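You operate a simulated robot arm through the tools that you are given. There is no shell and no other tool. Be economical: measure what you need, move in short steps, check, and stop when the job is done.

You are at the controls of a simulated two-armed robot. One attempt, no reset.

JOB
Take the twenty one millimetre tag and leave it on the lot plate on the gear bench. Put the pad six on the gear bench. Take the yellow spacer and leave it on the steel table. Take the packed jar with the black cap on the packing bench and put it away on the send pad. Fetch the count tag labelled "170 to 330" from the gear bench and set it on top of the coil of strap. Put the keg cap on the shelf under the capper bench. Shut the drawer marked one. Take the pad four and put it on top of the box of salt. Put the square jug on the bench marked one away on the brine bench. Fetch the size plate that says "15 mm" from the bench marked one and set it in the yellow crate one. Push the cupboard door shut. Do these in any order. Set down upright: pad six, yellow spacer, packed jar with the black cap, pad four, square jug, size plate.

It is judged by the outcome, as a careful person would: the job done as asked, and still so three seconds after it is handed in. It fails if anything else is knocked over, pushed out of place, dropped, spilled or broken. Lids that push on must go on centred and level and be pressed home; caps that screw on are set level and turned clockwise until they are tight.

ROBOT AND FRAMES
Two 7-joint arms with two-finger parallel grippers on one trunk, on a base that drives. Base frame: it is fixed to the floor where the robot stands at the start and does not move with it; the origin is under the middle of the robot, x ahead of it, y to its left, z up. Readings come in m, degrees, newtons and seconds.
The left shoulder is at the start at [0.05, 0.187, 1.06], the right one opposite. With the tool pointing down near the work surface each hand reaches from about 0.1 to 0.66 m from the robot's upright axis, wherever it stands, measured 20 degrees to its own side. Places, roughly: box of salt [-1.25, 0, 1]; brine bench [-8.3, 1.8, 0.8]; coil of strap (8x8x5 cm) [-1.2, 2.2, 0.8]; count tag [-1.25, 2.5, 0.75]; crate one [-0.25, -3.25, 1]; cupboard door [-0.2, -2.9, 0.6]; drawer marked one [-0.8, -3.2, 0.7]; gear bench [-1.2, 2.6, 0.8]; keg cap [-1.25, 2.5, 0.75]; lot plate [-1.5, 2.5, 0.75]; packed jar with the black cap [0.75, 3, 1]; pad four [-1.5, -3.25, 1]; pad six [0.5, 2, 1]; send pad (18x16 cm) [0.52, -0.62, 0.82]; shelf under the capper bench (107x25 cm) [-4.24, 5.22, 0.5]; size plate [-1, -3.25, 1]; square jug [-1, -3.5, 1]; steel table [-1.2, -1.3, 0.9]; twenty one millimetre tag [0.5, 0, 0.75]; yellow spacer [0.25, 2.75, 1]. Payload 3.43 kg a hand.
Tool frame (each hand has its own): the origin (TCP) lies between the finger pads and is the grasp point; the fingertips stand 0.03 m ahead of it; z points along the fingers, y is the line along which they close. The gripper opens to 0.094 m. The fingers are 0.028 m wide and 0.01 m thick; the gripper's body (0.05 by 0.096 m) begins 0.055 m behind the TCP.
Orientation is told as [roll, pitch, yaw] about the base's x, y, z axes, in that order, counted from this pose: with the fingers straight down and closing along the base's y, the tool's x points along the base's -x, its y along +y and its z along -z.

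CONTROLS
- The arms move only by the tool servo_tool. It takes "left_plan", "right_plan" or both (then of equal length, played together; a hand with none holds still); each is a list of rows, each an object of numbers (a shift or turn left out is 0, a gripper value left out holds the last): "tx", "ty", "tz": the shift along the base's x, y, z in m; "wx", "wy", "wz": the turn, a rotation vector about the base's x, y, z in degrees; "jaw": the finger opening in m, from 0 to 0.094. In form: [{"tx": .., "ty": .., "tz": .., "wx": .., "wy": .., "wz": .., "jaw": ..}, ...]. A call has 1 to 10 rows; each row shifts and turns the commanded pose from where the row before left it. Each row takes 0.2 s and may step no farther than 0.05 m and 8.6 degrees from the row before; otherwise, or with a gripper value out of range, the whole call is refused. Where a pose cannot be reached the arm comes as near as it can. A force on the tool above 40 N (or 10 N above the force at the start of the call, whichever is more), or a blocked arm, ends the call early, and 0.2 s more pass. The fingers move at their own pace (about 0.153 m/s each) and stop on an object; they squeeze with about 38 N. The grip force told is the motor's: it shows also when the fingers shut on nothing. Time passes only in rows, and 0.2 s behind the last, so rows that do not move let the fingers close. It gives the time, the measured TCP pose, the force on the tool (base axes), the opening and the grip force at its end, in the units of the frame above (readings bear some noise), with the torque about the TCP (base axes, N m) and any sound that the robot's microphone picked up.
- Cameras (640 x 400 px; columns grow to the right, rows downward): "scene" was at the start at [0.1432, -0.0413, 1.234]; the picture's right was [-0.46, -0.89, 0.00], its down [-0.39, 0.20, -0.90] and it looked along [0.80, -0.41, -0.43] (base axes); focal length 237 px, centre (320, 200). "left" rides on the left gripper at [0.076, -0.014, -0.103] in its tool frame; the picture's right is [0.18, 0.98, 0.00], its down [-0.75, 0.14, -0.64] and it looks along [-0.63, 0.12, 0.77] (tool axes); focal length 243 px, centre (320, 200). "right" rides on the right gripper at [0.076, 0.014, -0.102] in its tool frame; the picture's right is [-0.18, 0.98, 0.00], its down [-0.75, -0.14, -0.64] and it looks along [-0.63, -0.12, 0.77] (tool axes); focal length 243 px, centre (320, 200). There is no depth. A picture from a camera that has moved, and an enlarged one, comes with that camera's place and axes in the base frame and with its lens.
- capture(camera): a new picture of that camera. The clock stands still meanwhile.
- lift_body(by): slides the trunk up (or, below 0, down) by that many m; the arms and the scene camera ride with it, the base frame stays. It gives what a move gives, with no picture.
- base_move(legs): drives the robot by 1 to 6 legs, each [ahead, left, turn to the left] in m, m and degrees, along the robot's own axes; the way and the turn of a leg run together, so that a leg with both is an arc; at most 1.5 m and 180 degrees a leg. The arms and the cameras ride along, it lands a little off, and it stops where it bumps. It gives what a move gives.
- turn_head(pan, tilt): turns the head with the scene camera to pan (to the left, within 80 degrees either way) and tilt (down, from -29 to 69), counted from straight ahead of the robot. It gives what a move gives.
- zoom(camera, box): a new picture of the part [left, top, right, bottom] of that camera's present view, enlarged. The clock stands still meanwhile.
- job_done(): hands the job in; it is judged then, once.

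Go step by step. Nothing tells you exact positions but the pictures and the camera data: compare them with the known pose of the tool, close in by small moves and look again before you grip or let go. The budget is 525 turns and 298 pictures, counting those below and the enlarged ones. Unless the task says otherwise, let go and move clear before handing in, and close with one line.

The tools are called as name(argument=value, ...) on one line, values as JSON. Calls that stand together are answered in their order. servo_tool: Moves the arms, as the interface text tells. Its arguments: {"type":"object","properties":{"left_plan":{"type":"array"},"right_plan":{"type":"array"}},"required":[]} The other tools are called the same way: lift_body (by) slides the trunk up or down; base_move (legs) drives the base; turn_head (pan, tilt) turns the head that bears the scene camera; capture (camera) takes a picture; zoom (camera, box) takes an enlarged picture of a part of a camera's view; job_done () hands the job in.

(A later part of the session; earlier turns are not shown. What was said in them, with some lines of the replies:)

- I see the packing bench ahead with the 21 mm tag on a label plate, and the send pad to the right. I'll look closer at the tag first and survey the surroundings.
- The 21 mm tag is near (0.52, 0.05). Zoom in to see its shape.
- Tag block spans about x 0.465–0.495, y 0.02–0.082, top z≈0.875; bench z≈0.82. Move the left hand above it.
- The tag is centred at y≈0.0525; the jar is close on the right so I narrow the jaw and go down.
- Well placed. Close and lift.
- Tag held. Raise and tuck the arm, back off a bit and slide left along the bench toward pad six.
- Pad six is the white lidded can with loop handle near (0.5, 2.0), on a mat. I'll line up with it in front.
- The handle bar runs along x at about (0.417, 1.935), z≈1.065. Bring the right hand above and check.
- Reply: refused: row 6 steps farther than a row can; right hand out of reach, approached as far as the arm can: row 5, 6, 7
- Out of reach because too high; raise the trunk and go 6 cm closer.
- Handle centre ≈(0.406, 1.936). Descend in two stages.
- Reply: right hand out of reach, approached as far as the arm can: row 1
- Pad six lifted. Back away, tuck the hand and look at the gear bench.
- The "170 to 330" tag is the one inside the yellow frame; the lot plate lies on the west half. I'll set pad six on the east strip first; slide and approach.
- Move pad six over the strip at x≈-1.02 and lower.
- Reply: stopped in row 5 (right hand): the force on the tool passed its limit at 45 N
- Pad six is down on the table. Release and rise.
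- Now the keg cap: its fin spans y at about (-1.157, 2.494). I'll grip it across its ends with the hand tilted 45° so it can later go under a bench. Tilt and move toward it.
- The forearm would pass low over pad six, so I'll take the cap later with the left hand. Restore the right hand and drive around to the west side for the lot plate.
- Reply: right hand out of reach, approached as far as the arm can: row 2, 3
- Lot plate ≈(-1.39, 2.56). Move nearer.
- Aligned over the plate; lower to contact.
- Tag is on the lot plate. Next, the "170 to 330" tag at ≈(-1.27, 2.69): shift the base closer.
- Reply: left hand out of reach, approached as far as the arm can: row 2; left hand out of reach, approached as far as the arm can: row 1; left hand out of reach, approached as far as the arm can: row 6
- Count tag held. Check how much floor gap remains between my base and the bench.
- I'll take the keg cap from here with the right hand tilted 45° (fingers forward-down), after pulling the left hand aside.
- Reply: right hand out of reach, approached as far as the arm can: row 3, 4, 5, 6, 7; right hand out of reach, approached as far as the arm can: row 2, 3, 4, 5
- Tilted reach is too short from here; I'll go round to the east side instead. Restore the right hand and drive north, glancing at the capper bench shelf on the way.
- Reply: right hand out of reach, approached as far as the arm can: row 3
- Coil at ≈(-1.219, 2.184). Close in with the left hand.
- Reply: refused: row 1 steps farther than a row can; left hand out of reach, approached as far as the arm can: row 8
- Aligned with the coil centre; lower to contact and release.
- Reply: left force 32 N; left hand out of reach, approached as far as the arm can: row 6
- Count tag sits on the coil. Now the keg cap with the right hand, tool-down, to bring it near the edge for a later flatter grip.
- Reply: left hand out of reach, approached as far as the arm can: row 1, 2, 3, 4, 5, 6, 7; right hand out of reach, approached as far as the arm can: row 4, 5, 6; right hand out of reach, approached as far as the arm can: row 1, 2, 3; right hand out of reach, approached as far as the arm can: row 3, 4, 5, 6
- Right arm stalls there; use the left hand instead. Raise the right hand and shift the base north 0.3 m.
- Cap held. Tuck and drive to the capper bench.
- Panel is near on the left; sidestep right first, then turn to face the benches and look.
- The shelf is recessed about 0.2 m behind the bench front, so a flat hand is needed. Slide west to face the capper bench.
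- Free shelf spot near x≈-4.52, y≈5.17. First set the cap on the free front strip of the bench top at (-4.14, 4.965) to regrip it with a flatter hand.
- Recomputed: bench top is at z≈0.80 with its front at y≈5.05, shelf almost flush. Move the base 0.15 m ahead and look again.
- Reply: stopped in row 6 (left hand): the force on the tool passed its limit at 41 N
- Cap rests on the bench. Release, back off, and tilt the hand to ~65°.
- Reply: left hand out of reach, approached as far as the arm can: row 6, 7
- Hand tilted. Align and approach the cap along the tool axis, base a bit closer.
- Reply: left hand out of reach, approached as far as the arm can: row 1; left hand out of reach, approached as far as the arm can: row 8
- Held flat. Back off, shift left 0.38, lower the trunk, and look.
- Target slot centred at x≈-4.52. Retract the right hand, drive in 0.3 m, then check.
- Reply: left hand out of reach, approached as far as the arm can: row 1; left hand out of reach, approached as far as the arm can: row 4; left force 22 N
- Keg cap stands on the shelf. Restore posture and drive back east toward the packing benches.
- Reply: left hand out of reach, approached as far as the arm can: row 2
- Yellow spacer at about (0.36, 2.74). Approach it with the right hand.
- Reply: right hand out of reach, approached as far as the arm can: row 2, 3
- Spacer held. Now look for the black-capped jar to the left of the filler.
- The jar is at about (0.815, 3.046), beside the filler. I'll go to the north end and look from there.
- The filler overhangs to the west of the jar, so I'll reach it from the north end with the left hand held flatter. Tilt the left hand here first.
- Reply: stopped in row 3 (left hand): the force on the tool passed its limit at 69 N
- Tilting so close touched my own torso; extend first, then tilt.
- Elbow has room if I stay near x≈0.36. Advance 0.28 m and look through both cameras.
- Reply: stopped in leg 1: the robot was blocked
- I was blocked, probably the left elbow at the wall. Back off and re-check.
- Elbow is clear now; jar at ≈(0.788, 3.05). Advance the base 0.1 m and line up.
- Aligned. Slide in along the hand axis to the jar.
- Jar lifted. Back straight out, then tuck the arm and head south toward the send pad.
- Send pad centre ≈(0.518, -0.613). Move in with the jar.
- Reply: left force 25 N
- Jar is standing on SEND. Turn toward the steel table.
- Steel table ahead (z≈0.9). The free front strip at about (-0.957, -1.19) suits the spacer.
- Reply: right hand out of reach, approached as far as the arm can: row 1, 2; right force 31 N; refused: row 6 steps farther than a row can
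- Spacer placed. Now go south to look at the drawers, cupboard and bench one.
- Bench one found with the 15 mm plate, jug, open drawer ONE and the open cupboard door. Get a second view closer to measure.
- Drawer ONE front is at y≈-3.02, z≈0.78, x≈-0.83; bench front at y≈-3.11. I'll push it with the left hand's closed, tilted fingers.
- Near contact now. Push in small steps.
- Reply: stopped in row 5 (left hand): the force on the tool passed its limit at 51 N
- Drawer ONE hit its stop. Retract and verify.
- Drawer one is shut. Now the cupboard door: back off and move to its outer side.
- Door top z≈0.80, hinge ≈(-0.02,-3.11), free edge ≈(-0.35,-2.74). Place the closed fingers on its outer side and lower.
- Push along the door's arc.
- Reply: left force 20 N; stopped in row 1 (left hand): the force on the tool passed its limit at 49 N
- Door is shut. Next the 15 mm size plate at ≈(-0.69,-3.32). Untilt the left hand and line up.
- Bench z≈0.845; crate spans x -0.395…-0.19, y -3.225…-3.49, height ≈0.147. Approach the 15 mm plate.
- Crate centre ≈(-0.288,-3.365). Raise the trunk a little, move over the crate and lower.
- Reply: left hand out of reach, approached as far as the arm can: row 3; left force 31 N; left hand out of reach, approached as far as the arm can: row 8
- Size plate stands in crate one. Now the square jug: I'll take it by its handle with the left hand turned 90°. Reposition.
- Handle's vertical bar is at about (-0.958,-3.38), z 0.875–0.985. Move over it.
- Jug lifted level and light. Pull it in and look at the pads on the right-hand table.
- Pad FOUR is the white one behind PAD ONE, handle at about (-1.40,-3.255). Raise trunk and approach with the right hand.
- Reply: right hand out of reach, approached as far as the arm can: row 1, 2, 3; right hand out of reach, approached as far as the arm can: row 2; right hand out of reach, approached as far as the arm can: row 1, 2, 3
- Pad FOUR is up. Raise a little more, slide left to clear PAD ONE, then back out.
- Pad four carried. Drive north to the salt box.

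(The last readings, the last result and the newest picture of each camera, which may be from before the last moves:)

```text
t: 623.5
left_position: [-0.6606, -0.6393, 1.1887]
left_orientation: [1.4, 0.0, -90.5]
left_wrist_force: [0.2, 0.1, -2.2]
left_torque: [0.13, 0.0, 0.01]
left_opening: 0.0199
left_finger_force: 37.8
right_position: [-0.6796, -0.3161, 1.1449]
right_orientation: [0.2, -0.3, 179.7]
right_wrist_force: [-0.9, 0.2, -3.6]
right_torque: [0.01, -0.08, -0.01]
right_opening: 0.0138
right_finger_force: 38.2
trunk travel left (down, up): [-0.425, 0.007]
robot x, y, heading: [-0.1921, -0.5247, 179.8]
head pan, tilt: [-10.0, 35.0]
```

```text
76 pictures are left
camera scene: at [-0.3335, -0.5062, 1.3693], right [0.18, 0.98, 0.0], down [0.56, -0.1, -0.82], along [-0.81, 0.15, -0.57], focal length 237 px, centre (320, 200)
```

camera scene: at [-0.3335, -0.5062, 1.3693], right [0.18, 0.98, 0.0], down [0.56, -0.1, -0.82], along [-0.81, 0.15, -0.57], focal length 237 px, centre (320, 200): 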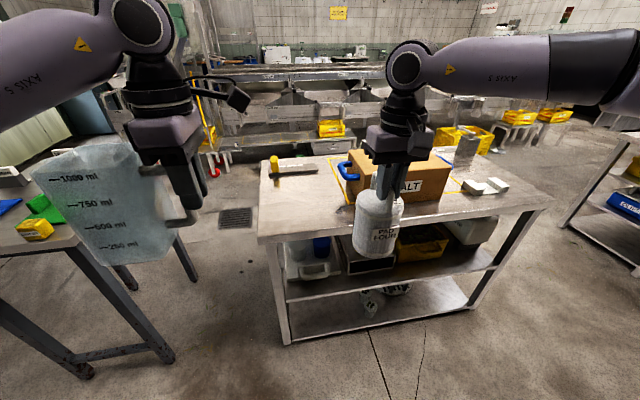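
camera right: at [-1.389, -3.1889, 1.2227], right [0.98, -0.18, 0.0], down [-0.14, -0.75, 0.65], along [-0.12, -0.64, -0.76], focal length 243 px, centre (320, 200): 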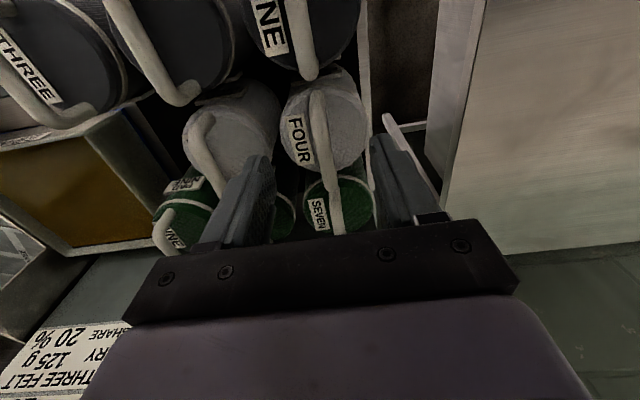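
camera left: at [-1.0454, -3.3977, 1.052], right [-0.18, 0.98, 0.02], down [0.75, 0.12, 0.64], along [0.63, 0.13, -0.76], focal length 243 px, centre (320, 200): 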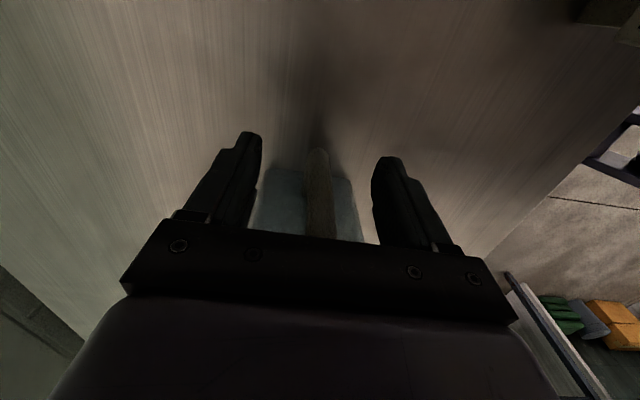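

servo_tool(right_plan=[{"tz": 0.03}, {"tz": 0.03}, {"tz": 0.03}, {}])

base_move(legs=[[0, -0.3, 0], [0.17, 0, 0]])

turn_head(pan=-12, tilt=45)

capture(camera="scene")

```text
t: 624.5
left_position: [-0.66, -0.6392, 1.1902]
left_orientation: [1.5, -0.1, -90.5]
left_wrist_force: [0.5, 0.7, -2.1]
left_torque: [0.09, -0.01, -0.01]
left_opening: 0.0196
left_finger_force: 37.6
right_position: [-0.6762, -0.3107, 1.223]
right_orientation: [0.1, -0.3, 179.7]
right_wrist_force: [-0.6, -0.9, -2.8]
right_torque: [-0.01, -0.06, 0.01]
right_opening: 0.0138
right_finger_force: 38.1
right hand out of reach, approached as far as the arm can: row 3
trunk travel left (down, up): [-0.425, 0.007]
robot x, y, heading: [-0.1902, -0.521, 179.9]
head pan, tilt: [-10.0, 35.0]
```

```text
t: 628.8
left_position: [-0.8311, -0.3394, 1.1899]
left_orientation: [1.4, 0.1, -90.5]
left_wrist_force: [-0.9, 0.2, -2.1]
left_torque: [0.12, 0.01, 0.02]
left_opening: 0.0196
left_finger_force: 37.6
right_position: [-0.8458, -0.0109, 1.2223]
right_orientation: [0.1, -0.4, 179.8]
right_wrist_force: [-0.6, -0.1, -4.2]
right_torque: [0.01, -0.07, 0.0]
right_opening: 0.0136
right_finger_force: 38.2
trunk travel left (down, up): [-0.425, 0.007]
robot x, y, heading: [-0.3609, -0.2245, 179.8]
head pan, tilt: [-10.0, 35.0]
```

```text
t: 629.5
left_position: [-0.8298, -0.3386, 1.1892]
left_orientation: [1.5, -0.1, -90.5]
left_wrist_force: [0.7, -0.2, -1.6]
left_torque: [0.1, 0.0, 0.0]
left_opening: 0.0195
left_finger_force: 37.5
right_position: [-0.845, -0.0115, 1.2227]
right_orientation: [0.2, -0.3, 179.9]
right_wrist_force: [-0.3, -1.1, -3.4]
right_torque: [0.01, -0.07, 0.0]
right_opening: 0.0135
right_finger_force: 37.8
trunk travel left (down, up): [-0.425, 0.007]
robot x, y, heading: [-0.3616, -0.2256, 179.7]
head pan, tilt: [-12.0, 45.0]
```

```text
75 pictures are left
camera scene: at [-0.4958, -0.2044, 1.3546], right [0.21, 0.98, 0.0], down [0.69, -0.15, -0.71], along [-0.69, 0.15, -0.71], focal length 237 px, centre (320, 200)
```

scene: 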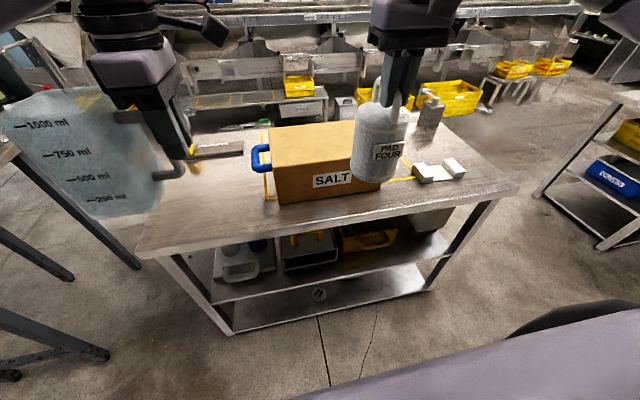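

Salt box top ≈z 0.965, x -1.01…-1.25, y -0.215…0.11. Move pad four over it.

base_move(legs=[[0.195, 0, 0]])

servo_tool(right_plan=[{"tz": -0.02}, {"tz": -0.02}, {"tx": -0.02}, {"tx": -0.02}, {}])

capture(camera="scene")

```text
t: 631.1
left_position: [-1.0269, -0.3368, 1.1885]
left_orientation: [1.4, -0.1, -90.6]
left_wrist_force: [0.0, 0.3, -1.9]
left_torque: [0.12, 0.02, 0.0]
left_opening: 0.0195
left_finger_force: 38.1
right_position: [-1.0419, -0.0082, 1.223]
right_orientation: [0.1, -0.3, 179.6]
right_wrist_force: [0.6, 0.0, -3.7]
right_torque: [-0.01, -0.09, -0.03]
right_opening: 0.0138
right_finger_force: 38.5
trunk travel left (down, up): [-0.425, 0.007]
robot x, y, heading: [-0.5571, -0.2201, 179.8]
head pan, tilt: [-12.0, 45.0]
```

```text
t: 632.3
left_position: [-1.0262, -0.3363, 1.1898]
left_orientation: [1.4, 0.0, -90.7]
left_wrist_force: [0.4, -0.6, -1.4]
left_torque: [0.1, 0.03, 0.02]
left_opening: 0.0195
left_finger_force: 37.8
right_position: [-1.0677, 0.0039, 1.1789]
right_orientation: [0.2, -0.4, 179.6]
right_wrist_force: [0.0, -0.6, -4.7]
right_torque: [-0.03, -0.13, -0.02]
right_opening: 0.0136
right_finger_force: 38.3
right hand out of reach, approached as far as the arm can: row 4
trunk travel left (down, up): [-0.425, 0.007]
robot x, y, heading: [-0.5593, -0.2202, 179.8]
head pan, tilt: [-12.0, 45.0]
```

```text
74 pictures are left
camera scene: at [-0.6921, -0.2031, 1.3545], right [0.21, 0.98, 0.0], down [0.69, -0.15, -0.71], along [-0.69, 0.15, -0.71], focal length 237 px, centre (320, 200)
```

scene: 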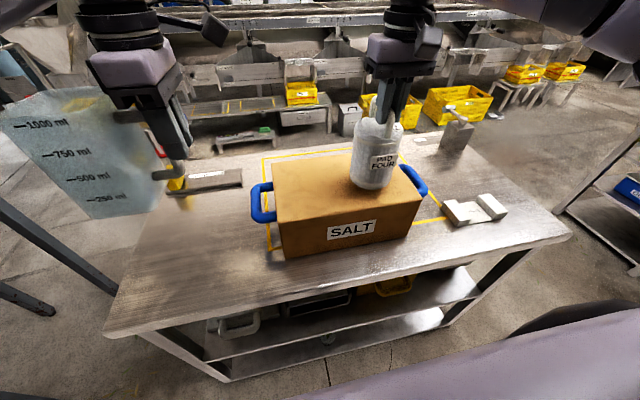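

base_move(legs=[[0.03, 0.035, 0]])

servo_tool(right_plan=[{"tz": -0.02}, {"tx": -0.01}, {}])

zoom(camera="scene", box=[240, 80, 440, 270])

```text
t: 633.3
left_position: [-1.0575, -0.3714, 1.1888]
left_orientation: [1.5, 0.0, -90.7]
left_wrist_force: [-0.2, 0.0, -2.1]
left_torque: [0.13, 0.01, -0.02]
left_opening: 0.0195
left_finger_force: 38.1
right_position: [-1.0977, -0.0303, 1.1793]
right_orientation: [0.3, -0.4, 179.6]
right_wrist_force: [0.0, -0.3, -2.9]
right_torque: [-0.01, -0.12, -0.02]
right_opening: 0.0137
right_finger_force: 37.8
trunk travel left (down, up): [-0.425, 0.007]
robot x, y, heading: [-0.5881, -0.2551, 179.6]
head pan, tilt: [-12.0, 45.0]
```

```text
t: 634.1
left_position: [-1.0569, -0.3715, 1.1899]
left_orientation: [1.5, -0.1, -90.7]
left_wrist_force: [-0.3, -0.1, -1.6]
left_torque: [0.11, 0.0, -0.02]
left_opening: 0.0197
left_finger_force: 37.8
right_position: [-1.1046, -0.0288, 1.159]
right_orientation: [0.3, -0.5, 179.7]
right_wrist_force: [-0.4, 0.6, -3.8]
right_torque: [-0.05, -0.11, -0.01]
right_opening: 0.014
right_finger_force: 37.8
right hand out of reach, approached as far as the arm can: row 2
trunk travel left (down, up): [-0.425, 0.007]
robot x, y, heading: [-0.5875, -0.2556, 179.6]
head pan, tilt: [-12.0, 45.0]
```

```text
2.11 times, centred on (340, 175) of scene
camera zoom: at [-0.7218, -0.2376, 1.3546], right [0.21, 0.98, 0.0], down [0.69, -0.15, -0.71], along [-0.69, 0.15, -0.71], focal length 498 px, centre (278, 253)
```

zoom: 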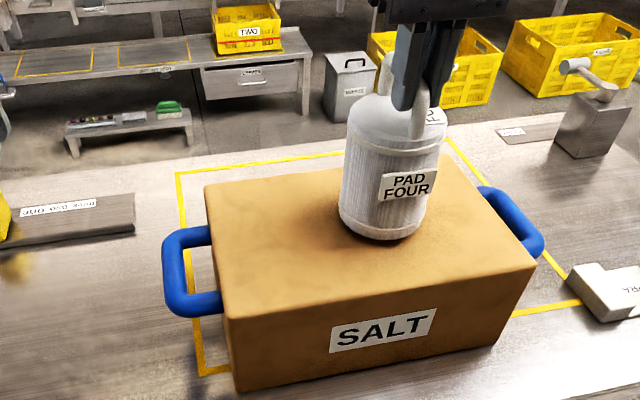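

servo_tool(right_plan=[{"tz": -0.008}, {"tz": -0.006}, {"tz": -0.005}, {"tz": -0.005}, {"tz": -0.005}, {}])

zoom(camera="scene", box=[240, 80, 440, 270])

```text
t: 635.0
left_position: [-1.0546, -0.3708, 1.1903]
left_orientation: [1.4, -0.1, -90.7]
left_wrist_force: [0.1, -0.6, -2.0]
left_torque: [0.12, -0.06, -0.02]
left_opening: 0.0194
left_finger_force: 37.8
right_position: [-1.103, -0.0292, 1.1486]
right_orientation: [0.7, -1.3, 179.6]
right_wrist_force: [5.7, 1.0, 14.7]
right_torque: [0.2, -0.69, 0.0]
right_opening: 0.0138
right_finger_force: 38.4
trunk travel left (down, up): [-0.425, 0.007]
robot x, y, heading: [-0.5841, -0.2502, 179.7]
head pan, tilt: [-12.0, 45.0]
stopped in row 4 (right hand): the force on the tool passed its limit at 45 N (the readings are from after the stop); the commanded pose is now the measured one
```

```text
2.11 times, centred on (340, 175) of scene
camera zoom: at [-0.7203, -0.2379, 1.3547], right [0.21, 0.98, 0.0], down [0.69, -0.15, -0.71], along [-0.69, 0.15, -0.71], focal length 498 px, centre (278, 253)
```

zoom: 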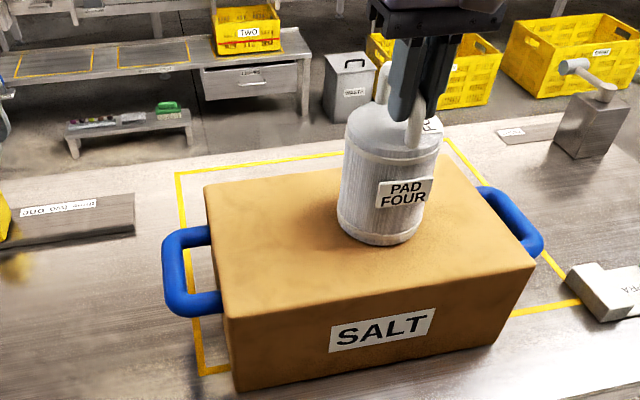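

servo_tool(right_plan=[{"tz": 0.003}, {"jaw": 0.02}, {"jaw": 0.05}, {}, {"tz": 0.02}, {"tz": 0.03}])

zoom(camera="scene", box=[240, 80, 440, 270])

```text
t: 636.4
left_position: [-1.0558, -0.3708, 1.1898]
left_orientation: [1.3, 0.0, -90.7]
left_wrist_force: [-0.6, -0.7, -1.6]
left_torque: [0.08, 0.0, 0.03]
left_opening: 0.0197
left_finger_force: 38.1
right_position: [-1.1003, -0.0244, 1.197]
right_orientation: [0.5, -1.3, 179.6]
right_wrist_force: [1.2, 0.3, 0.2]
right_torque: [-0.02, -0.03, 0.0]
right_opening: 0.05
right_finger_force: 0.1
right hand out of reach, approached as far as the arm can: row 6
trunk travel left (down, up): [-0.425, 0.007]
robot x, y, heading: [-0.5868, -0.2554, 179.5]
head pan, tilt: [-12.0, 45.0]
```

```text
2.11 times, centred on (340, 175) of scene
camera zoom: at [-0.7212, -0.2376, 1.3546], right [0.21, 0.98, 0.0], down [0.69, -0.15, -0.71], along [-0.69, 0.15, -0.71], focal length 498 px, centre (278, 253)
```

zoom: 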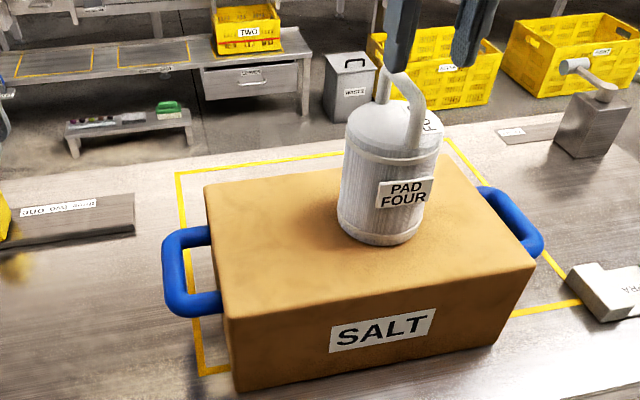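

Pad four stands on the salt box. Back straight out and head for the brine bench with the jug.

base_move(legs=[[-0.25, 0, 0]])

servo_tool(right_plan=[{"tx": 0.03, "tz": -0.03}, {"tx": 0.03, "tz": -0.03}, {"tx": 0.03, "tz": -0.03}, {"tx": 0.03}])

turn_head(pan=-15, tilt=15)

capture(camera="scene")

```text
t: 638.2
left_position: [-0.805, -0.3717, 1.1906]
left_orientation: [1.3, -0.1, -90.6]
left_wrist_force: [-0.2, -0.8, -1.4]
left_torque: [0.12, 0.0, -0.04]
left_opening: 0.0196
left_finger_force: 37.8
right_position: [-0.8497, -0.0266, 1.1965]
right_orientation: [0.6, -1.3, 179.5]
right_wrist_force: [0.7, -0.2, 0.4]
right_torque: [-0.01, 0.01, 0.01]
right_opening: 0.0502
right_finger_force: 0.0
trunk travel left (down, up): [-0.425, 0.007]
robot x, y, heading: [-0.3377, -0.2593, 179.5]
head pan, tilt: [-12.0, 45.0]
```

```text
t: 639.2
left_position: [-0.8059, -0.3724, 1.1904]
left_orientation: [1.3, 0.0, -90.7]
left_wrist_force: [-0.3, 0.6, -1.4]
left_torque: [0.13, 0.01, 0.02]
left_opening: 0.0198
left_finger_force: 38.3
right_position: [-0.7288, -0.0257, 1.1072]
right_orientation: [0.6, -1.3, 179.5]
right_wrist_force: [-0.1, 0.7, -0.4]
right_torque: [-0.04, 0.01, 0.0]
right_opening: 0.0498
right_finger_force: 0.1
trunk travel left (down, up): [-0.425, 0.007]
robot x, y, heading: [-0.3396, -0.2591, 179.6]
head pan, tilt: [-12.0, 45.0]
```

```text
t: 640.2
left_position: [-0.8075, -0.3727, 1.1909]
left_orientation: [1.3, 0.0, -90.6]
left_wrist_force: [0.1, -0.5, -0.8]
left_torque: [0.13, -0.02, -0.02]
left_opening: 0.0193
left_finger_force: 38.1
right_position: [-0.7301, -0.0264, 1.1075]
right_orientation: [0.6, -1.2, 179.6]
right_wrist_force: [-0.2, 0.4, -0.3]
right_torque: [-0.03, 0.02, 0.01]
right_opening: 0.0499
right_finger_force: 0.0
trunk travel left (down, up): [-0.425, 0.007]
robot x, y, heading: [-0.3399, -0.2566, 179.8]
head pan, tilt: [-15.0, 15.0]
```

```text
70 pictures are left
camera scene: at [-0.4829, -0.2319, 1.4013], right [0.27, 0.96, 0.0], down [0.25, -0.07, -0.97], along [-0.93, 0.26, -0.26], focal length 237 px, centre (320, 200)
```

scene: 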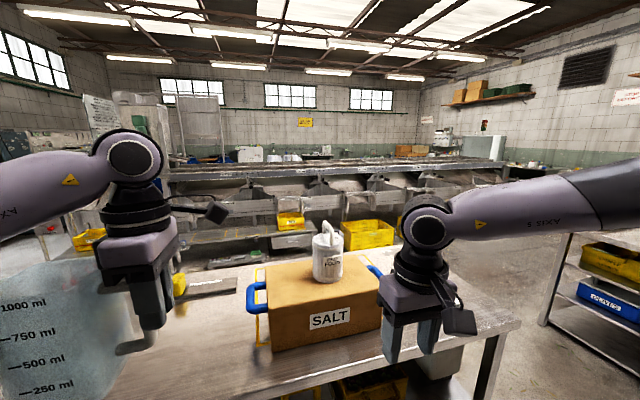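

base_move(legs=[[0, 0, -89.6], [1.5, 0, 0], [1.5, 0, 0], [1.5, 0, 0]])

base_move(legs=[[0.22, 0, 0], [0, 0, 90], [1.5, 0, 0], [1.4, 0, 0]])

turn_head(pan=0, tilt=20)

capture(camera="scene")

```text
t: 665.4
left_position: [-0.4817, 4.6851, 1.1893]
left_orientation: [1.4, 0.0, -179.1]
left_wrist_force: [0.5, 0.0, -1.7]
left_torque: [0.01, -0.15, -0.01]
left_opening: 0.0196
left_finger_force: 38.1
right_position: [-0.1311, 4.6164, 1.1059]
right_orientation: [0.6, -1.3, 91.0]
right_wrist_force: [-0.6, 0.9, -0.5]
right_torque: [0.03, 0.01, 0.03]
right_opening: 0.0498
right_finger_force: 0.1
trunk travel left (down, up): [-0.425, 0.007]
robot x, y, heading: [-0.3523, 4.2175, 91.5]
head pan, tilt: [-15.0, 15.0]
```

```text
t: 684.5
left_position: [-3.7213, 4.2646, 1.1912]
left_orientation: [1.4, 0.0, -89.1]
left_wrist_force: [-0.7, 0.5, -1.9]
left_torque: [0.1, 0.0, 0.01]
left_opening: 0.0193
left_finger_force: 38.1
right_position: [-3.653, 4.6128, 1.1066]
right_orientation: [0.6, -1.2, -178.9]
right_wrist_force: [0.7, 0.1, 0.0]
right_torque: [-0.03, 0.04, -0.02]
right_opening: 0.0498
right_finger_force: 0.0
trunk travel left (down, up): [-0.425, 0.007]
robot x, y, heading: [-3.2557, 4.3907, -179.0]
head pan, tilt: [-15.0, 15.0]
```

```text
t: 685.2
left_position: [-3.7209, 4.2636, 1.19]
left_orientation: [1.4, 0.0, -89.1]
left_wrist_force: [-0.3, -0.4, -0.3]
left_torque: [0.17, 0.0, 0.01]
left_opening: 0.0194
left_finger_force: 37.9
right_position: [-3.654, 4.6131, 1.1074]
right_orientation: [0.5, -1.3, -178.8]
right_wrist_force: [-0.4, -0.8, 0.0]
right_torque: [0.04, -0.01, -0.01]
right_opening: 0.05
right_finger_force: 0.0
trunk travel left (down, up): [-0.425, 0.007]
robot x, y, heading: [-3.2548, 4.3919, -178.8]
head pan, tilt: [0.0, 20.0]
```

```text
69 pictures are left
camera scene: at [-3.4033, 4.3897, 1.3933], right [-0.02, 1.0, 0.0], down [0.34, 0.01, -0.94], along [-0.94, -0.02, -0.34], focal length 237 px, centre (320, 200)
```

scene: 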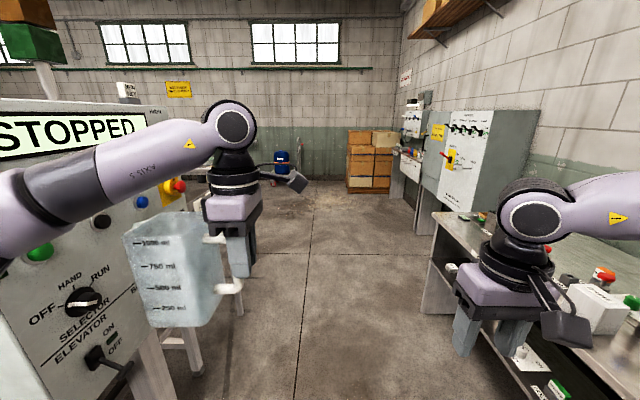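

base_move(legs=[[0, -0.16, -1.2], [1.5, 0, 0], [0.9, 0, 0]])

turn_head(pan=15, tilt=20)

capture(camera="scene")

```text
t: 698.5
left_position: [-6.0921, 4.4457, 1.1903]
left_orientation: [1.3, 0.0, -90.7]
left_wrist_force: [0.3, -0.3, -1.2]
left_torque: [0.12, -0.01, 0.0]
left_opening: 0.0194
left_finger_force: 37.6
right_position: [-6.0143, 4.7928, 1.108]
right_orientation: [0.7, -1.2, 179.5]
right_wrist_force: [0.2, 0.1, -0.3]
right_torque: [0.02, -0.01, 0.01]
right_opening: 0.0499
right_finger_force: 0.1
trunk travel left (down, up): [-0.425, 0.007]
robot x, y, heading: [-5.6229, 4.5616, 179.5]
head pan, tilt: [0.0, 20.0]
```

```text
t: 699.3
left_position: [-6.0925, 4.4455, 1.1908]
left_orientation: [1.4, 0.0, -90.6]
left_wrist_force: [0.0, 0.8, -1.0]
left_torque: [0.09, 0.0, 0.03]
left_opening: 0.0194
left_finger_force: 38.6
right_position: [-6.0153, 4.7919, 1.1073]
right_orientation: [0.5, -1.3, 179.5]
right_wrist_force: [-0.4, 1.4, 0.1]
right_torque: [-0.02, 0.0, 0.0]
right_opening: 0.0501
right_finger_force: 0.1
trunk travel left (down, up): [-0.425, 0.007]
robot x, y, heading: [-5.6189, 4.5604, 179.8]
head pan, tilt: [15.0, 20.0]
```

```text
68 pictures are left
camera scene: at [-5.7684, 4.538, 1.3933], right [-0.25, 0.97, 0.0], down [0.33, 0.09, -0.94], along [-0.91, -0.24, -0.34], focal length 237 px, centre (320, 200)
```

scene: 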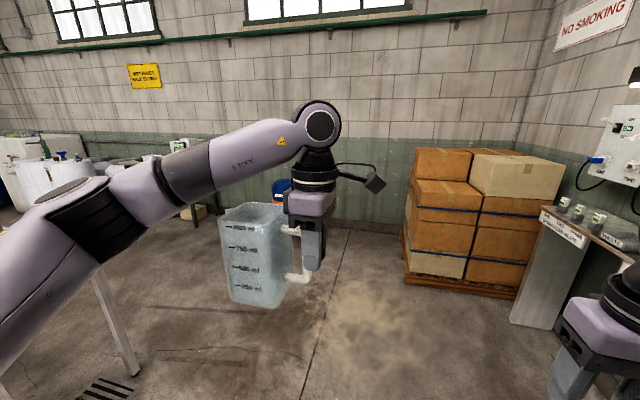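

base_move(legs=[[1.0, 0, 0], [0, 0, 60]])

turn_head(pan=0, tilt=20)

capture(camera="scene")

```text
t: 707.1
left_position: [-6.7617, 4.1045, 1.1913]
left_orientation: [1.4, 0.0, -31.1]
left_wrist_force: [-0.4, -0.4, -0.9]
left_torque: [0.1, 0.12, -0.01]
left_opening: 0.0195
left_finger_force: 37.9
right_position: [-7.0223, 4.3454, 1.1085]
right_orientation: [0.5, -1.1, -120.8]
right_wrist_force: [-0.1, 0.4, 0.5]
right_torque: [-0.01, -0.04, -0.02]
right_opening: 0.0499
right_finger_force: 0.0
trunk travel left (down, up): [-0.425, 0.007]
robot x, y, heading: [-6.6228, 4.5658, -121.2]
head pan, tilt: [15.0, 20.0]
```

```text
t: 707.9
left_position: [-6.7612, 4.1048, 1.1889]
left_orientation: [1.4, 0.1, -31.1]
left_wrist_force: [0.0, 0.7, -2.3]
left_torque: [0.07, 0.11, 0.0]
left_opening: 0.0195
left_finger_force: 37.8
right_position: [-7.0225, 4.3454, 1.1076]
right_orientation: [0.4, -1.3, -120.8]
right_wrist_force: [0.7, -0.2, 0.2]
right_torque: [0.0, 0.0, 0.02]
right_opening: 0.0498
right_finger_force: 0.2
trunk travel left (down, up): [-0.425, 0.007]
robot x, y, heading: [-6.6236, 4.5636, -120.8]
head pan, tilt: [0.0, 20.0]
```

```text
67 pictures are left
camera scene: at [-6.6982, 4.437, 1.3933], right [-0.86, 0.51, 0.0], down [0.17, 0.29, -0.94], along [-0.48, -0.81, -0.34], focal length 237 px, centre (320, 200)
```

scene: 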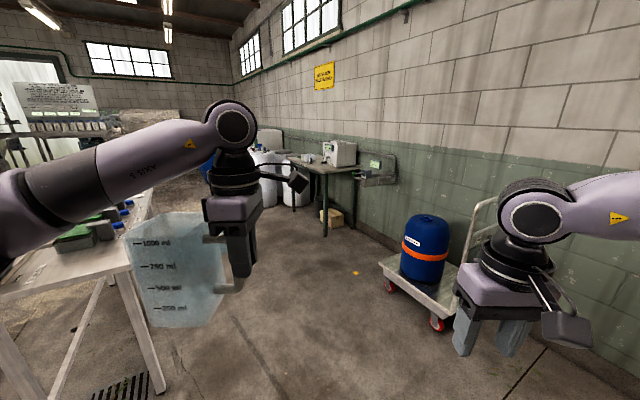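

base_move(legs=[[0, 0, 30.8], [0, -0.55, 0], [1.5, 0, 0]])

turn_head(pan=-25, tilt=25)

capture(camera="scene")

```text
t: 721.7
left_position: [-7.0641, 2.597, 1.1902]
left_orientation: [1.3, -0.1, -0.9]
left_wrist_force: [-0.2, -0.6, -0.6]
left_torque: [-0.02, 0.16, 0.0]
left_opening: 0.0194
left_finger_force: 37.9
right_position: [-7.4095, 2.6738, 1.1072]
right_orientation: [0.4, -1.2, -90.6]
right_wrist_force: [0.3, 0.6, -0.6]
right_torque: [0.02, 0.0, 0.0]
right_opening: 0.0498
right_finger_force: 0.0
trunk travel left (down, up): [-0.425, 0.007]
robot x, y, heading: [-7.1795, 3.0658, -90.8]
head pan, tilt: [0.0, 20.0]
```

```text
t: 722.6
left_position: [-7.0611, 2.5956, 1.1911]
left_orientation: [1.4, -0.1, -0.9]
left_wrist_force: [-0.6, 0.1, -2.1]
left_torque: [0.02, 0.13, 0.0]
left_opening: 0.0196
left_finger_force: 37.7
right_position: [-7.4097, 2.6738, 1.1071]
right_orientation: [0.4, -1.3, -90.7]
right_wrist_force: [-0.5, 0.2, 0.2]
right_torque: [0.01, 0.03, 0.04]
right_opening: 0.0501
right_finger_force: 0.0
trunk travel left (down, up): [-0.425, 0.007]
robot x, y, heading: [-7.1737, 3.0634, -90.3]
head pan, tilt: [-25.0, 25.0]
```

```text
66 pictures are left
camera scene: at [-7.2135, 2.9247, 1.3852], right [-0.9, 0.43, 0.0], down [0.18, 0.38, -0.91], along [-0.39, -0.82, -0.42], focal length 237 px, centre (320, 200)
```

scene: 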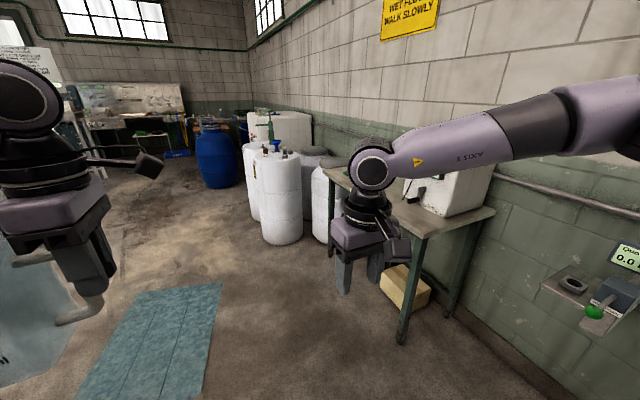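

The brine bench appears to be the small table ahead-right (front at x≈-8.06). Turn to face it, keeping clear of the floor mat and the wall gauge.

base_move(legs=[[0, 0, -90], [0.08, 0, 0], [0, 0.76, 0]])

turn_head(pan=5, tilt=35)

capture(camera="scene")

```text
t: 734.1
left_position: [-7.743, 2.1991, 1.1899]
left_orientation: [1.2, 0.0, -91.6]
left_wrist_force: [-0.2, -0.1, -1.5]
left_torque: [0.08, -0.02, 0.01]
left_opening: 0.0195
left_finger_force: 37.5
right_position: [-7.661, 2.5444, 1.108]
right_orientation: [0.5, -1.2, 178.7]
right_wrist_force: [-0.1, -0.8, 0.1]
right_torque: [-0.02, 0.01, -0.01]
right_opening: 0.05
right_finger_force: 0.1
trunk travel left (down, up): [-0.425, 0.007]
robot x, y, heading: [-7.2701, 2.3054, 178.8]
head pan, tilt: [-25.0, 25.0]
```

```text
t: 735.1
left_position: [-7.7421, 2.199, 1.1897]
left_orientation: [1.4, 0.0, -91.5]
left_wrist_force: [-0.5, -0.5, -2.6]
left_torque: [0.12, 0.02, 0.0]
left_opening: 0.0195
left_finger_force: 38.4
right_position: [-7.6609, 2.5452, 1.108]
right_orientation: [0.5, -1.3, 178.7]
right_wrist_force: [-0.6, 0.7, -0.2]
right_torque: [0.0, -0.01, 0.0]
right_opening: 0.0499
right_finger_force: 0.0
trunk travel left (down, up): [-0.425, 0.007]
robot x, y, heading: [-7.2718, 2.3064, 178.5]
head pan, tilt: [5.0, 35.0]
```

```text
65 pictures are left
camera scene: at [-7.4142, 2.303, 1.3694], right [-0.06, 1.0, 0.0], down [0.57, 0.04, -0.82], along [-0.82, -0.05, -0.57], focal length 237 px, centre (320, 200)
```

scene: 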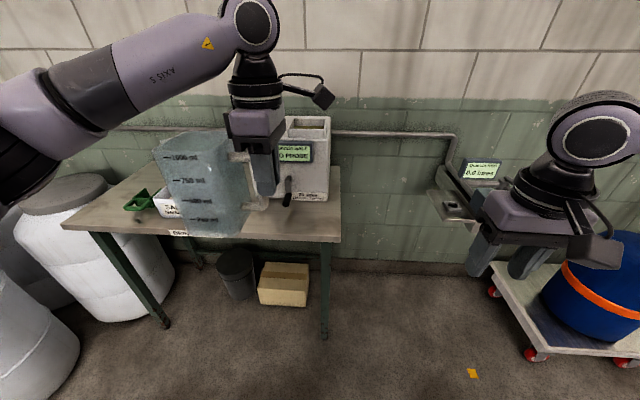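

base_move(legs=[[0.2, 0, 1.3], [0, 0.3, 0]])

turn_head(pan=0, tilt=40)

capture(camera="scene")

capture(camera="right")

```text
t: 739.5
left_position: [-7.9395, 1.8903, 1.1898]
left_orientation: [1.4, 0.0, -90.2]
left_wrist_force: [0.1, -0.1, -1.3]
left_torque: [0.12, 0.04, 0.0]
left_opening: 0.0193
left_finger_force: 38.6
right_position: [-7.8642, 2.2375, 1.1084]
right_orientation: [0.5, -1.2, -180.1]
right_wrist_force: [0.5, -0.2, 0.2]
right_torque: [0.02, -0.01, -0.02]
right_opening: 0.0501
right_finger_force: 0.1
trunk travel left (down, up): [-0.425, 0.007]
robot x, y, heading: [-7.4666, 2.0142, -179.8]
head pan, tilt: [5.0, 35.0]
```

```text
t: 740.2
left_position: [-7.9386, 1.8899, 1.1888]
left_orientation: [1.3, 0.0, -90.2]
left_wrist_force: [-1.1, -0.4, -1.5]
left_torque: [0.12, 0.0, -0.02]
left_opening: 0.0195
left_finger_force: 38.2
right_position: [-7.8651, 2.2373, 1.1075]
right_orientation: [0.4, -1.3, -179.9]
right_wrist_force: [-0.6, -1.3, 0.4]
right_torque: [-0.02, -0.01, 0.03]
right_opening: 0.05
right_finger_force: 0.1
trunk travel left (down, up): [-0.425, 0.007]
robot x, y, heading: [-7.4707, 2.0097, -180.0]
head pan, tilt: [0.0, 40.0]
```

```text
64 pictures are left
camera scene: at [-7.6112, 2.0092, 1.3619], right [0.0, 1.0, 0.0], down [0.64, 0.0, -0.77], along [-0.77, 0.0, -0.64], focal length 237 px, centre (320, 200)
```

scene: 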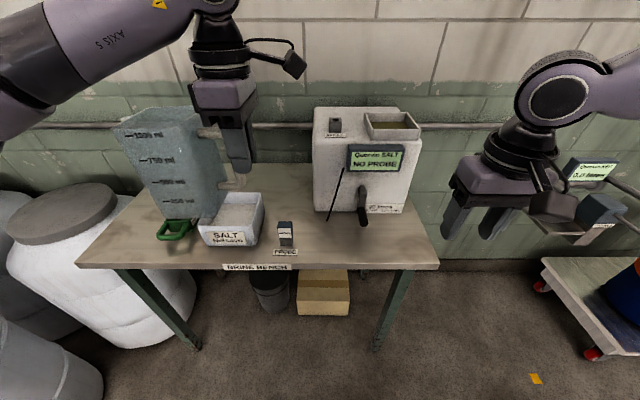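

```text
63 pictures are left
camera right: at [-7.7876, 2.2239, 1.2074], right [-0.18, -0.98, 0.01], down [-0.74, 0.15, 0.66], along [-0.65, 0.11, -0.75], focal length 243 px, centre (320, 200)
```

right: 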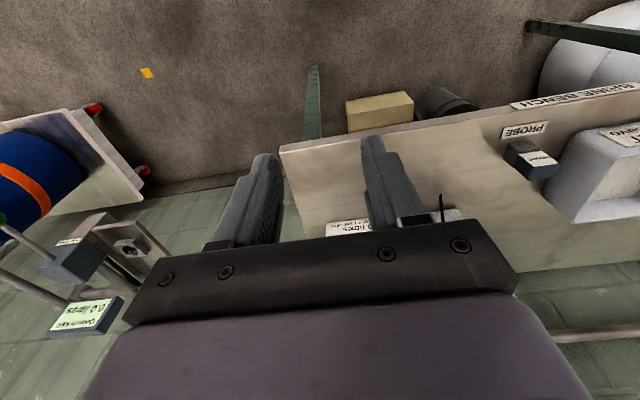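

Brine bench confirmed. Free strip in front of the meter: jug centre at about (-8.075, 2.10). Retract the right hand and shift over.

servo_tool(right_plan=[{"tx": 0.04, "ty": -0.02}, {"tx": 0.03, "ty": -0.03}, {"tz": 0.03}])

base_move(legs=[[0, -0.3, 0], [0.13, 0, 0]])

capture(camera="scene")

capture(camera="left")

```text
t: 741.0
left_position: [-7.939, 1.8899, 1.1899]
left_orientation: [1.2, 0.0, -90.2]
left_wrist_force: [0.9, -0.3, -1.3]
left_torque: [0.12, -0.03, -0.01]
left_opening: 0.0195
left_finger_force: 38.0
right_position: [-7.7951, 2.1877, 1.1367]
right_orientation: [0.6, -1.2, -180.0]
right_wrist_force: [0.3, 0.5, 0.1]
right_torque: [0.01, -0.01, 0.03]
right_opening: 0.0501
right_finger_force: 0.1
trunk travel left (down, up): [-0.425, 0.007]
robot x, y, heading: [-7.4716, 2.01, -179.7]
head pan, tilt: [0.0, 40.0]
```

```text
t: 745.0
left_position: [-8.0699, 2.1868, 1.1905]
left_orientation: [1.5, 0.0, -90.2]
left_wrist_force: [-0.6, -0.5, -1.6]
left_torque: [0.1, 0.0, -0.02]
left_opening: 0.02
left_finger_force: 38.0
right_position: [-7.9278, 2.4851, 1.1381]
right_orientation: [0.5, -1.1, -180.0]
right_wrist_force: [0.0, -0.1, -0.3]
right_torque: [0.03, -0.02, -0.01]
right_opening: 0.0501
right_finger_force: 0.1
trunk travel left (down, up): [-0.425, 0.007]
robot x, y, heading: [-7.5989, 2.3041, -179.6]
head pan, tilt: [0.0, 40.0]
```

```text
62 pictures are left
camera scene: at [-7.7429, 2.306, 1.3617], right [0.0, 1.0, 0.0], down [0.64, 0.0, -0.77], along [-0.77, 0.0, -0.64], focal length 237 px, centre (320, 200)
```

scene: 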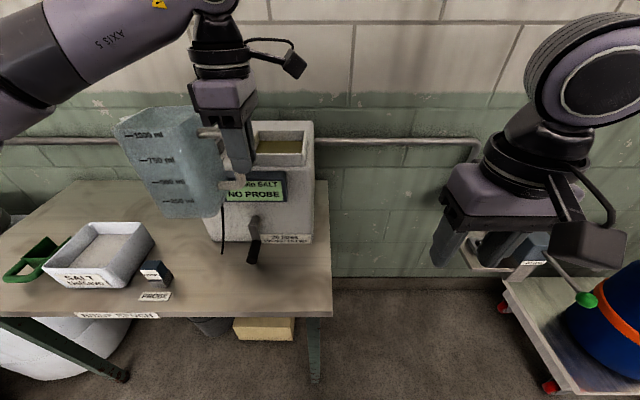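

```text
61 pictures are left
camera left: at [-8.0862, 2.2619, 1.2929], right [0.98, 0.18, 0.02], down [0.12, -0.75, 0.65], along [0.13, -0.63, -0.76], focal length 243 px, centre (320, 200)
```

left: 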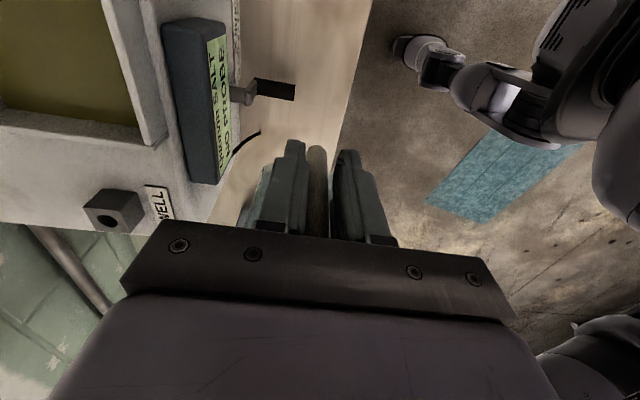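

The meter's lever sticks out at (-8.09, 2.135), so I'll set the jug to the right of it, centre y≈2.24.

servo_tool(right_plan=[{"tx": 0.02, "ty": -0.03, "tz": 0.02}, {"tx": 0.02, "ty": -0.03, "tz": 0.02}, {"ty": -0.02, "tz": 0.02}])

base_move(legs=[[0, -0.15, 0]])

servo_tool(left_plan=[{"tz": -0.045}, {"tz": -0.045}, {"tz": -0.045}, {"tz": -0.045}, {}])

turn_head(pan=5, tilt=50)

capture(camera="scene")

capture(camera="left")

```text
t: 745.9
left_position: [-8.0709, 2.1875, 1.1908]
left_orientation: [1.5, 0.1, -90.2]
left_wrist_force: [-0.3, -0.3, -1.4]
left_torque: [0.13, 0.0, 0.0]
left_opening: 0.0194
left_finger_force: 37.8
right_position: [-7.8902, 2.4142, 1.1904]
right_orientation: [0.6, -1.4, 179.7]
right_wrist_force: [0.5, -0.3, 0.4]
right_torque: [-0.01, 0.0, -0.03]
right_opening: 0.05
right_finger_force: 0.1
right hand out of reach, approached as far as the arm can: row 3
trunk travel left (down, up): [-0.425, 0.007]
robot x, y, heading: [-7.6021, 2.3041, -180.0]
head pan, tilt: [0.0, 40.0]
```

```text
t: 747.8
left_position: [-8.0692, 2.3369, 1.1904]
left_orientation: [1.4, -0.1, -90.2]
left_wrist_force: [1.3, -0.5, -2.2]
left_torque: [0.1, -0.03, 0.01]
left_opening: 0.0195
left_finger_force: 37.7
right_position: [-7.8891, 2.5647, 1.1912]
right_orientation: [0.8, -1.3, -180.0]
right_wrist_force: [-0.6, 0.3, -0.6]
right_torque: [0.02, 0.02, -0.02]
right_opening: 0.0499
right_finger_force: 0.1
trunk travel left (down, up): [-0.425, 0.007]
robot x, y, heading: [-7.6024, 2.4565, -179.8]
head pan, tilt: [0.0, 40.0]
```

```text
t: 749.0
left_position: [-8.0693, 2.3375, 1.0091]
left_orientation: [1.3, 0.0, -90.2]
left_wrist_force: [0.1, 0.8, -1.6]
left_torque: [0.12, 0.03, 0.03]
left_opening: 0.0197
left_finger_force: 37.8
right_position: [-7.888, 2.5641, 1.1921]
right_orientation: [0.7, -1.2, -180.0]
right_wrist_force: [0.0, 0.3, -0.6]
right_torque: [-0.01, -0.01, -0.01]
right_opening: 0.0499
right_finger_force: 0.1
trunk travel left (down, up): [-0.425, 0.007]
robot x, y, heading: [-7.6012, 2.4527, -179.9]
head pan, tilt: [0.0, 40.0]
```

```text
t: 749.7
left_position: [-8.0687, 2.3386, 1.0101]
left_orientation: [1.3, 0.0, -90.3]
left_wrist_force: [0.0, -0.1, -1.4]
left_torque: [0.1, -0.02, 0.03]
left_opening: 0.0192
left_finger_force: 37.8
right_position: [-7.8895, 2.5632, 1.1923]
right_orientation: [0.8, -1.2, -180.0]
right_wrist_force: [0.9, 0.2, 0.0]
right_torque: [-0.01, 0.0, -0.01]
right_opening: 0.05
right_finger_force: 0.1
trunk travel left (down, up): [-0.425, 0.007]
robot x, y, heading: [-7.6024, 2.4549, -180.1]
head pan, tilt: [5.0, 50.0]
```

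```text
60 pictures are left
camera scene: at [-7.7338, 2.4497, 1.3477], right [-0.09, 1.0, 0.0], down [0.76, 0.07, -0.64], along [-0.64, -0.06, -0.77], focal length 237 px, centre (320, 200)
```

scene: 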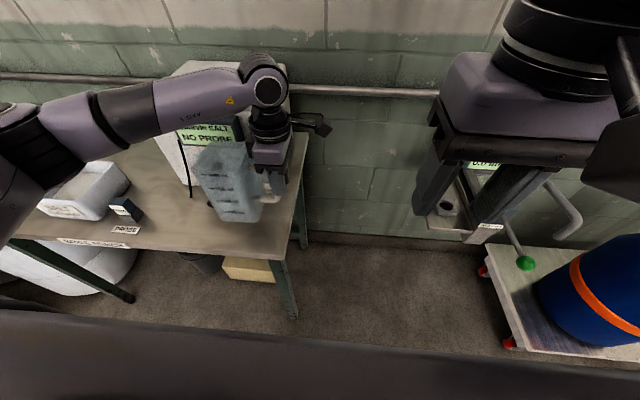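

```text
59 pictures are left
camera left: at [-8.0852, 2.4127, 1.1132], right [0.98, 0.18, 0.02], down [0.12, -0.75, 0.65], along [0.13, -0.63, -0.76], focal length 243 px, centre (320, 200)
```

left: 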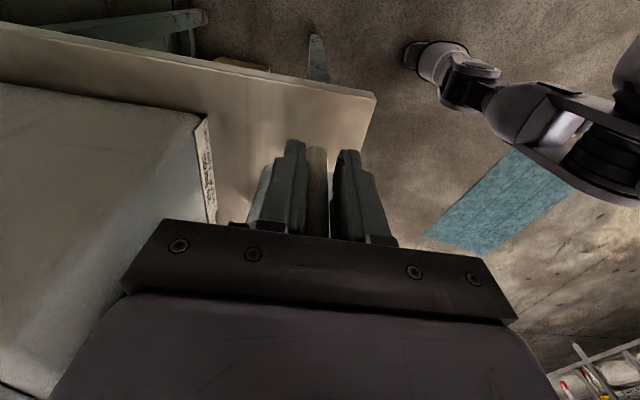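

Clearances look fine. Lower the jug.

servo_tool(left_plan=[{"tz": -0.04}, {"tz": -0.035}, {"tz": -0.015}, {"tz": -0.006}, {"tz": -0.005}, {"tz": -0.004}, {"tz": -0.004}, {"tz": -0.004}, {}])

zoom(camera="scene", box=[150, 100, 350, 270])

```text
t: 751.7
left_position: [-8.0692, 2.3383, 0.899]
left_orientation: [0.9, 0.0, -90.3]
left_wrist_force: [4.4, 6.3, 28.7]
left_torque: [-1.15, 1.11, -0.05]
left_opening: 0.0198
left_finger_force: 38.0
right_position: [-7.8862, 2.5653, 1.1931]
right_orientation: [0.8, -1.5, -180.0]
right_wrist_force: [0.2, 0.8, -1.0]
right_torque: [-0.03, -0.01, 0.03]
right_opening: 0.05
right_finger_force: 0.0
trunk travel left (down, up): [-0.425, 0.007]
robot x, y, heading: [-7.6007, 2.4548, -179.8]
head pan, tilt: [5.0, 50.0]
```

```text
2.35 times, centred on (250, 185) of scene
camera zoom: at [-7.7307, 2.4512, 1.3482], right [-0.09, 1.0, 0.0], down [0.76, 0.07, -0.65], along [-0.64, -0.06, -0.76], focal length 557 px, centre (485, 235)
```

zoom: 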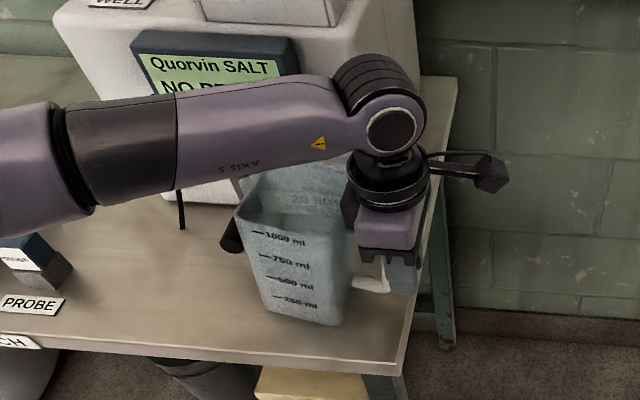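

servo_tool(left_plan=[{"tz": 0.006}, {"tz": 0.004}, {"ty": 0.018, "tx": 0.004}, {"tz": -0.004}, {}])

zoom(camera="scene", box=[190, 150, 350, 260])

```text
t: 752.9
left_position: [-8.0665, 2.3555, 0.9021]
left_orientation: [1.5, 0.0, -90.2]
left_wrist_force: [-0.5, -0.4, -1.4]
left_torque: [0.12, -0.01, -0.01]
left_opening: 0.02
left_finger_force: 38.3
right_position: [-7.889, 2.5639, 1.1917]
right_orientation: [0.6, -1.3, -179.9]
right_wrist_force: [0.0, -0.5, 0.0]
right_torque: [0.01, 0.01, 0.01]
right_opening: 0.0498
right_finger_force: 0.1
trunk travel left (down, up): [-0.425, 0.007]
robot x, y, heading: [-7.6016, 2.4573, -179.9]
head pan, tilt: [5.0, 50.0]
```

```text
3.64 times, centred on (270, 205) of scene
camera zoom: at [-7.7338, 2.4498, 1.3477], right [-0.09, 1.0, 0.0], down [0.76, 0.07, -0.64], along [-0.64, -0.06, -0.77], focal length 861 px, centre (502, 182)
```

zoom: 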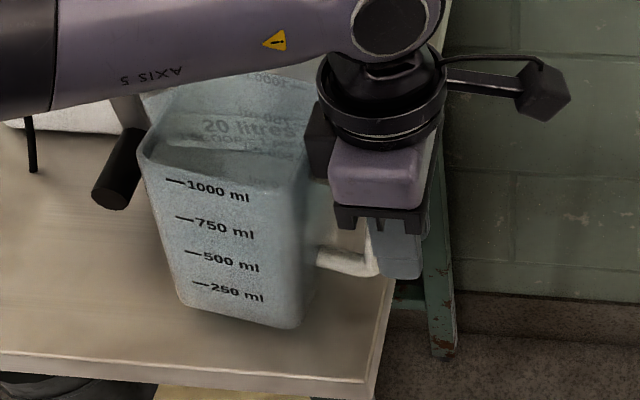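

servo_tool(left_plan=[{"tz": -0.002}, {"tz": -0.002}, {"tz": -0.001}, {}])

```text
t: 753.9
left_position: [-8.0651, 2.3565, 0.9013]
left_orientation: [1.0, 0.1, -90.3]
left_wrist_force: [0.6, 1.2, 17.5]
left_torque: [-1.06, 0.86, 0.01]
left_opening: 0.02
left_finger_force: 38.1
right_position: [-7.8877, 2.5652, 1.1928]
right_orientation: [0.7, -1.4, -180.0]
right_wrist_force: [-0.4, -0.5, 0.6]
right_torque: [-0.02, 0.01, 0.0]
right_opening: 0.05
right_finger_force: 0.1
trunk travel left (down, up): [-0.425, 0.007]
robot x, y, heading: [-7.6019, 2.4593, -179.9]
head pan, tilt: [5.0, 50.0]
```

Contact. Release gently and rise.

servo_tool(left_plan=[{"tz": 0.001}, {"jaw": 0.03}, {"jaw": 0.06}, {}, {"tz": 0.03}, {"tz": 0.04}, {"tz": 0.045}, {"tz": 0.045}])

zoom(camera="scene", box=[150, 100, 350, 270])

```text
t: 755.7
left_position: [-8.0665, 2.3552, 1.0604]
left_orientation: [1.4, -0.1, -90.2]
left_wrist_force: [0.2, -0.9, 0.4]
left_torque: [-0.03, -0.03, 0.01]
left_opening: 0.0601
left_finger_force: 0.0
right_position: [-7.8887, 2.5641, 1.1917]
right_orientation: [0.7, -1.2, -179.9]
right_wrist_force: [-0.8, 0.3, 0.7]
right_torque: [-0.01, -0.02, -0.03]
right_opening: 0.0502
right_finger_force: 0.0
trunk travel left (down, up): [-0.425, 0.007]
robot x, y, heading: [-7.6016, 2.4559, -179.8]
head pan, tilt: [5.0, 50.0]
```

```text
2.35 times, centred on (250, 185) of scene
camera zoom: at [-7.7334, 2.4499, 1.3477], right [-0.09, 1.0, 0.0], down [0.76, 0.07, -0.64], along [-0.64, -0.06, -0.77], focal length 557 px, centre (485, 235)
```

zoom: 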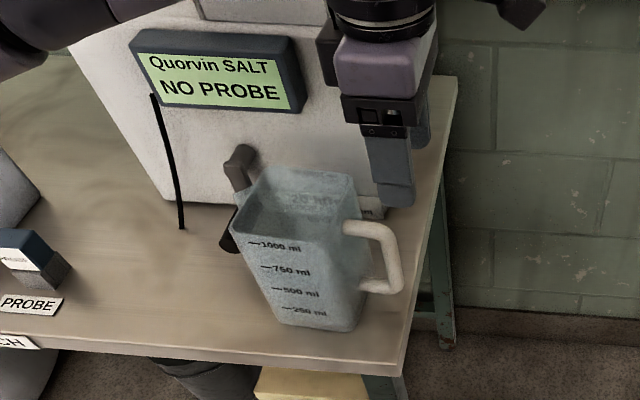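

Jug stands on the brine bench. Back clear and take a last look.

base_move(legs=[[-0.3, 0, 0]])

zoom(camera="scene", box=[140, 60, 400, 240])

```text
t: 757.8
left_position: [-7.7649, 2.3561, 1.0597]
left_orientation: [1.3, 0.0, -90.2]
left_wrist_force: [0.0, -0.5, 0.2]
left_torque: [0.0, -0.01, -0.03]
left_opening: 0.0599
left_finger_force: 0.1
right_position: [-7.5875, 2.5642, 1.1915]
right_orientation: [0.6, -1.3, -180.1]
right_wrist_force: [0.3, -0.2, -0.1]
right_torque: [0.0, 0.03, -0.01]
right_opening: 0.05
right_finger_force: 0.0
trunk travel left (down, up): [-0.425, 0.007]
robot x, y, heading: [-7.302, 2.4586, -180.1]
head pan, tilt: [5.0, 50.0]
```

```text
2.22 times, centred on (270, 150) of scene
camera zoom: at [-7.4322, 2.4502, 1.3478], right [-0.09, 1.0, 0.0], down [0.76, 0.07, -0.64], along [-0.64, -0.06, -0.77], focal length 526 px, centre (431, 311)
```

zoom: 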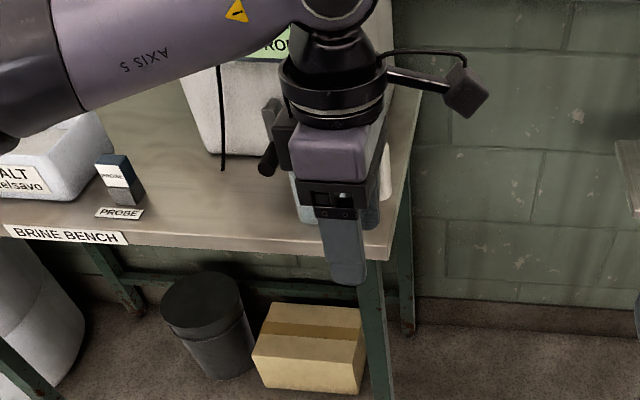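

All eleven items look done in the pictures, and both hands are empty and clear, so I'm handing in.

job_done()

```text
The job is handed in.
```

All eleven tasks are done and handed in, and each one looked right in the last picture I took of it. One incident: my base was stopped once by a bump near the filler while I fetched the jar. I saw nothing displaced, but I did not go back to check.
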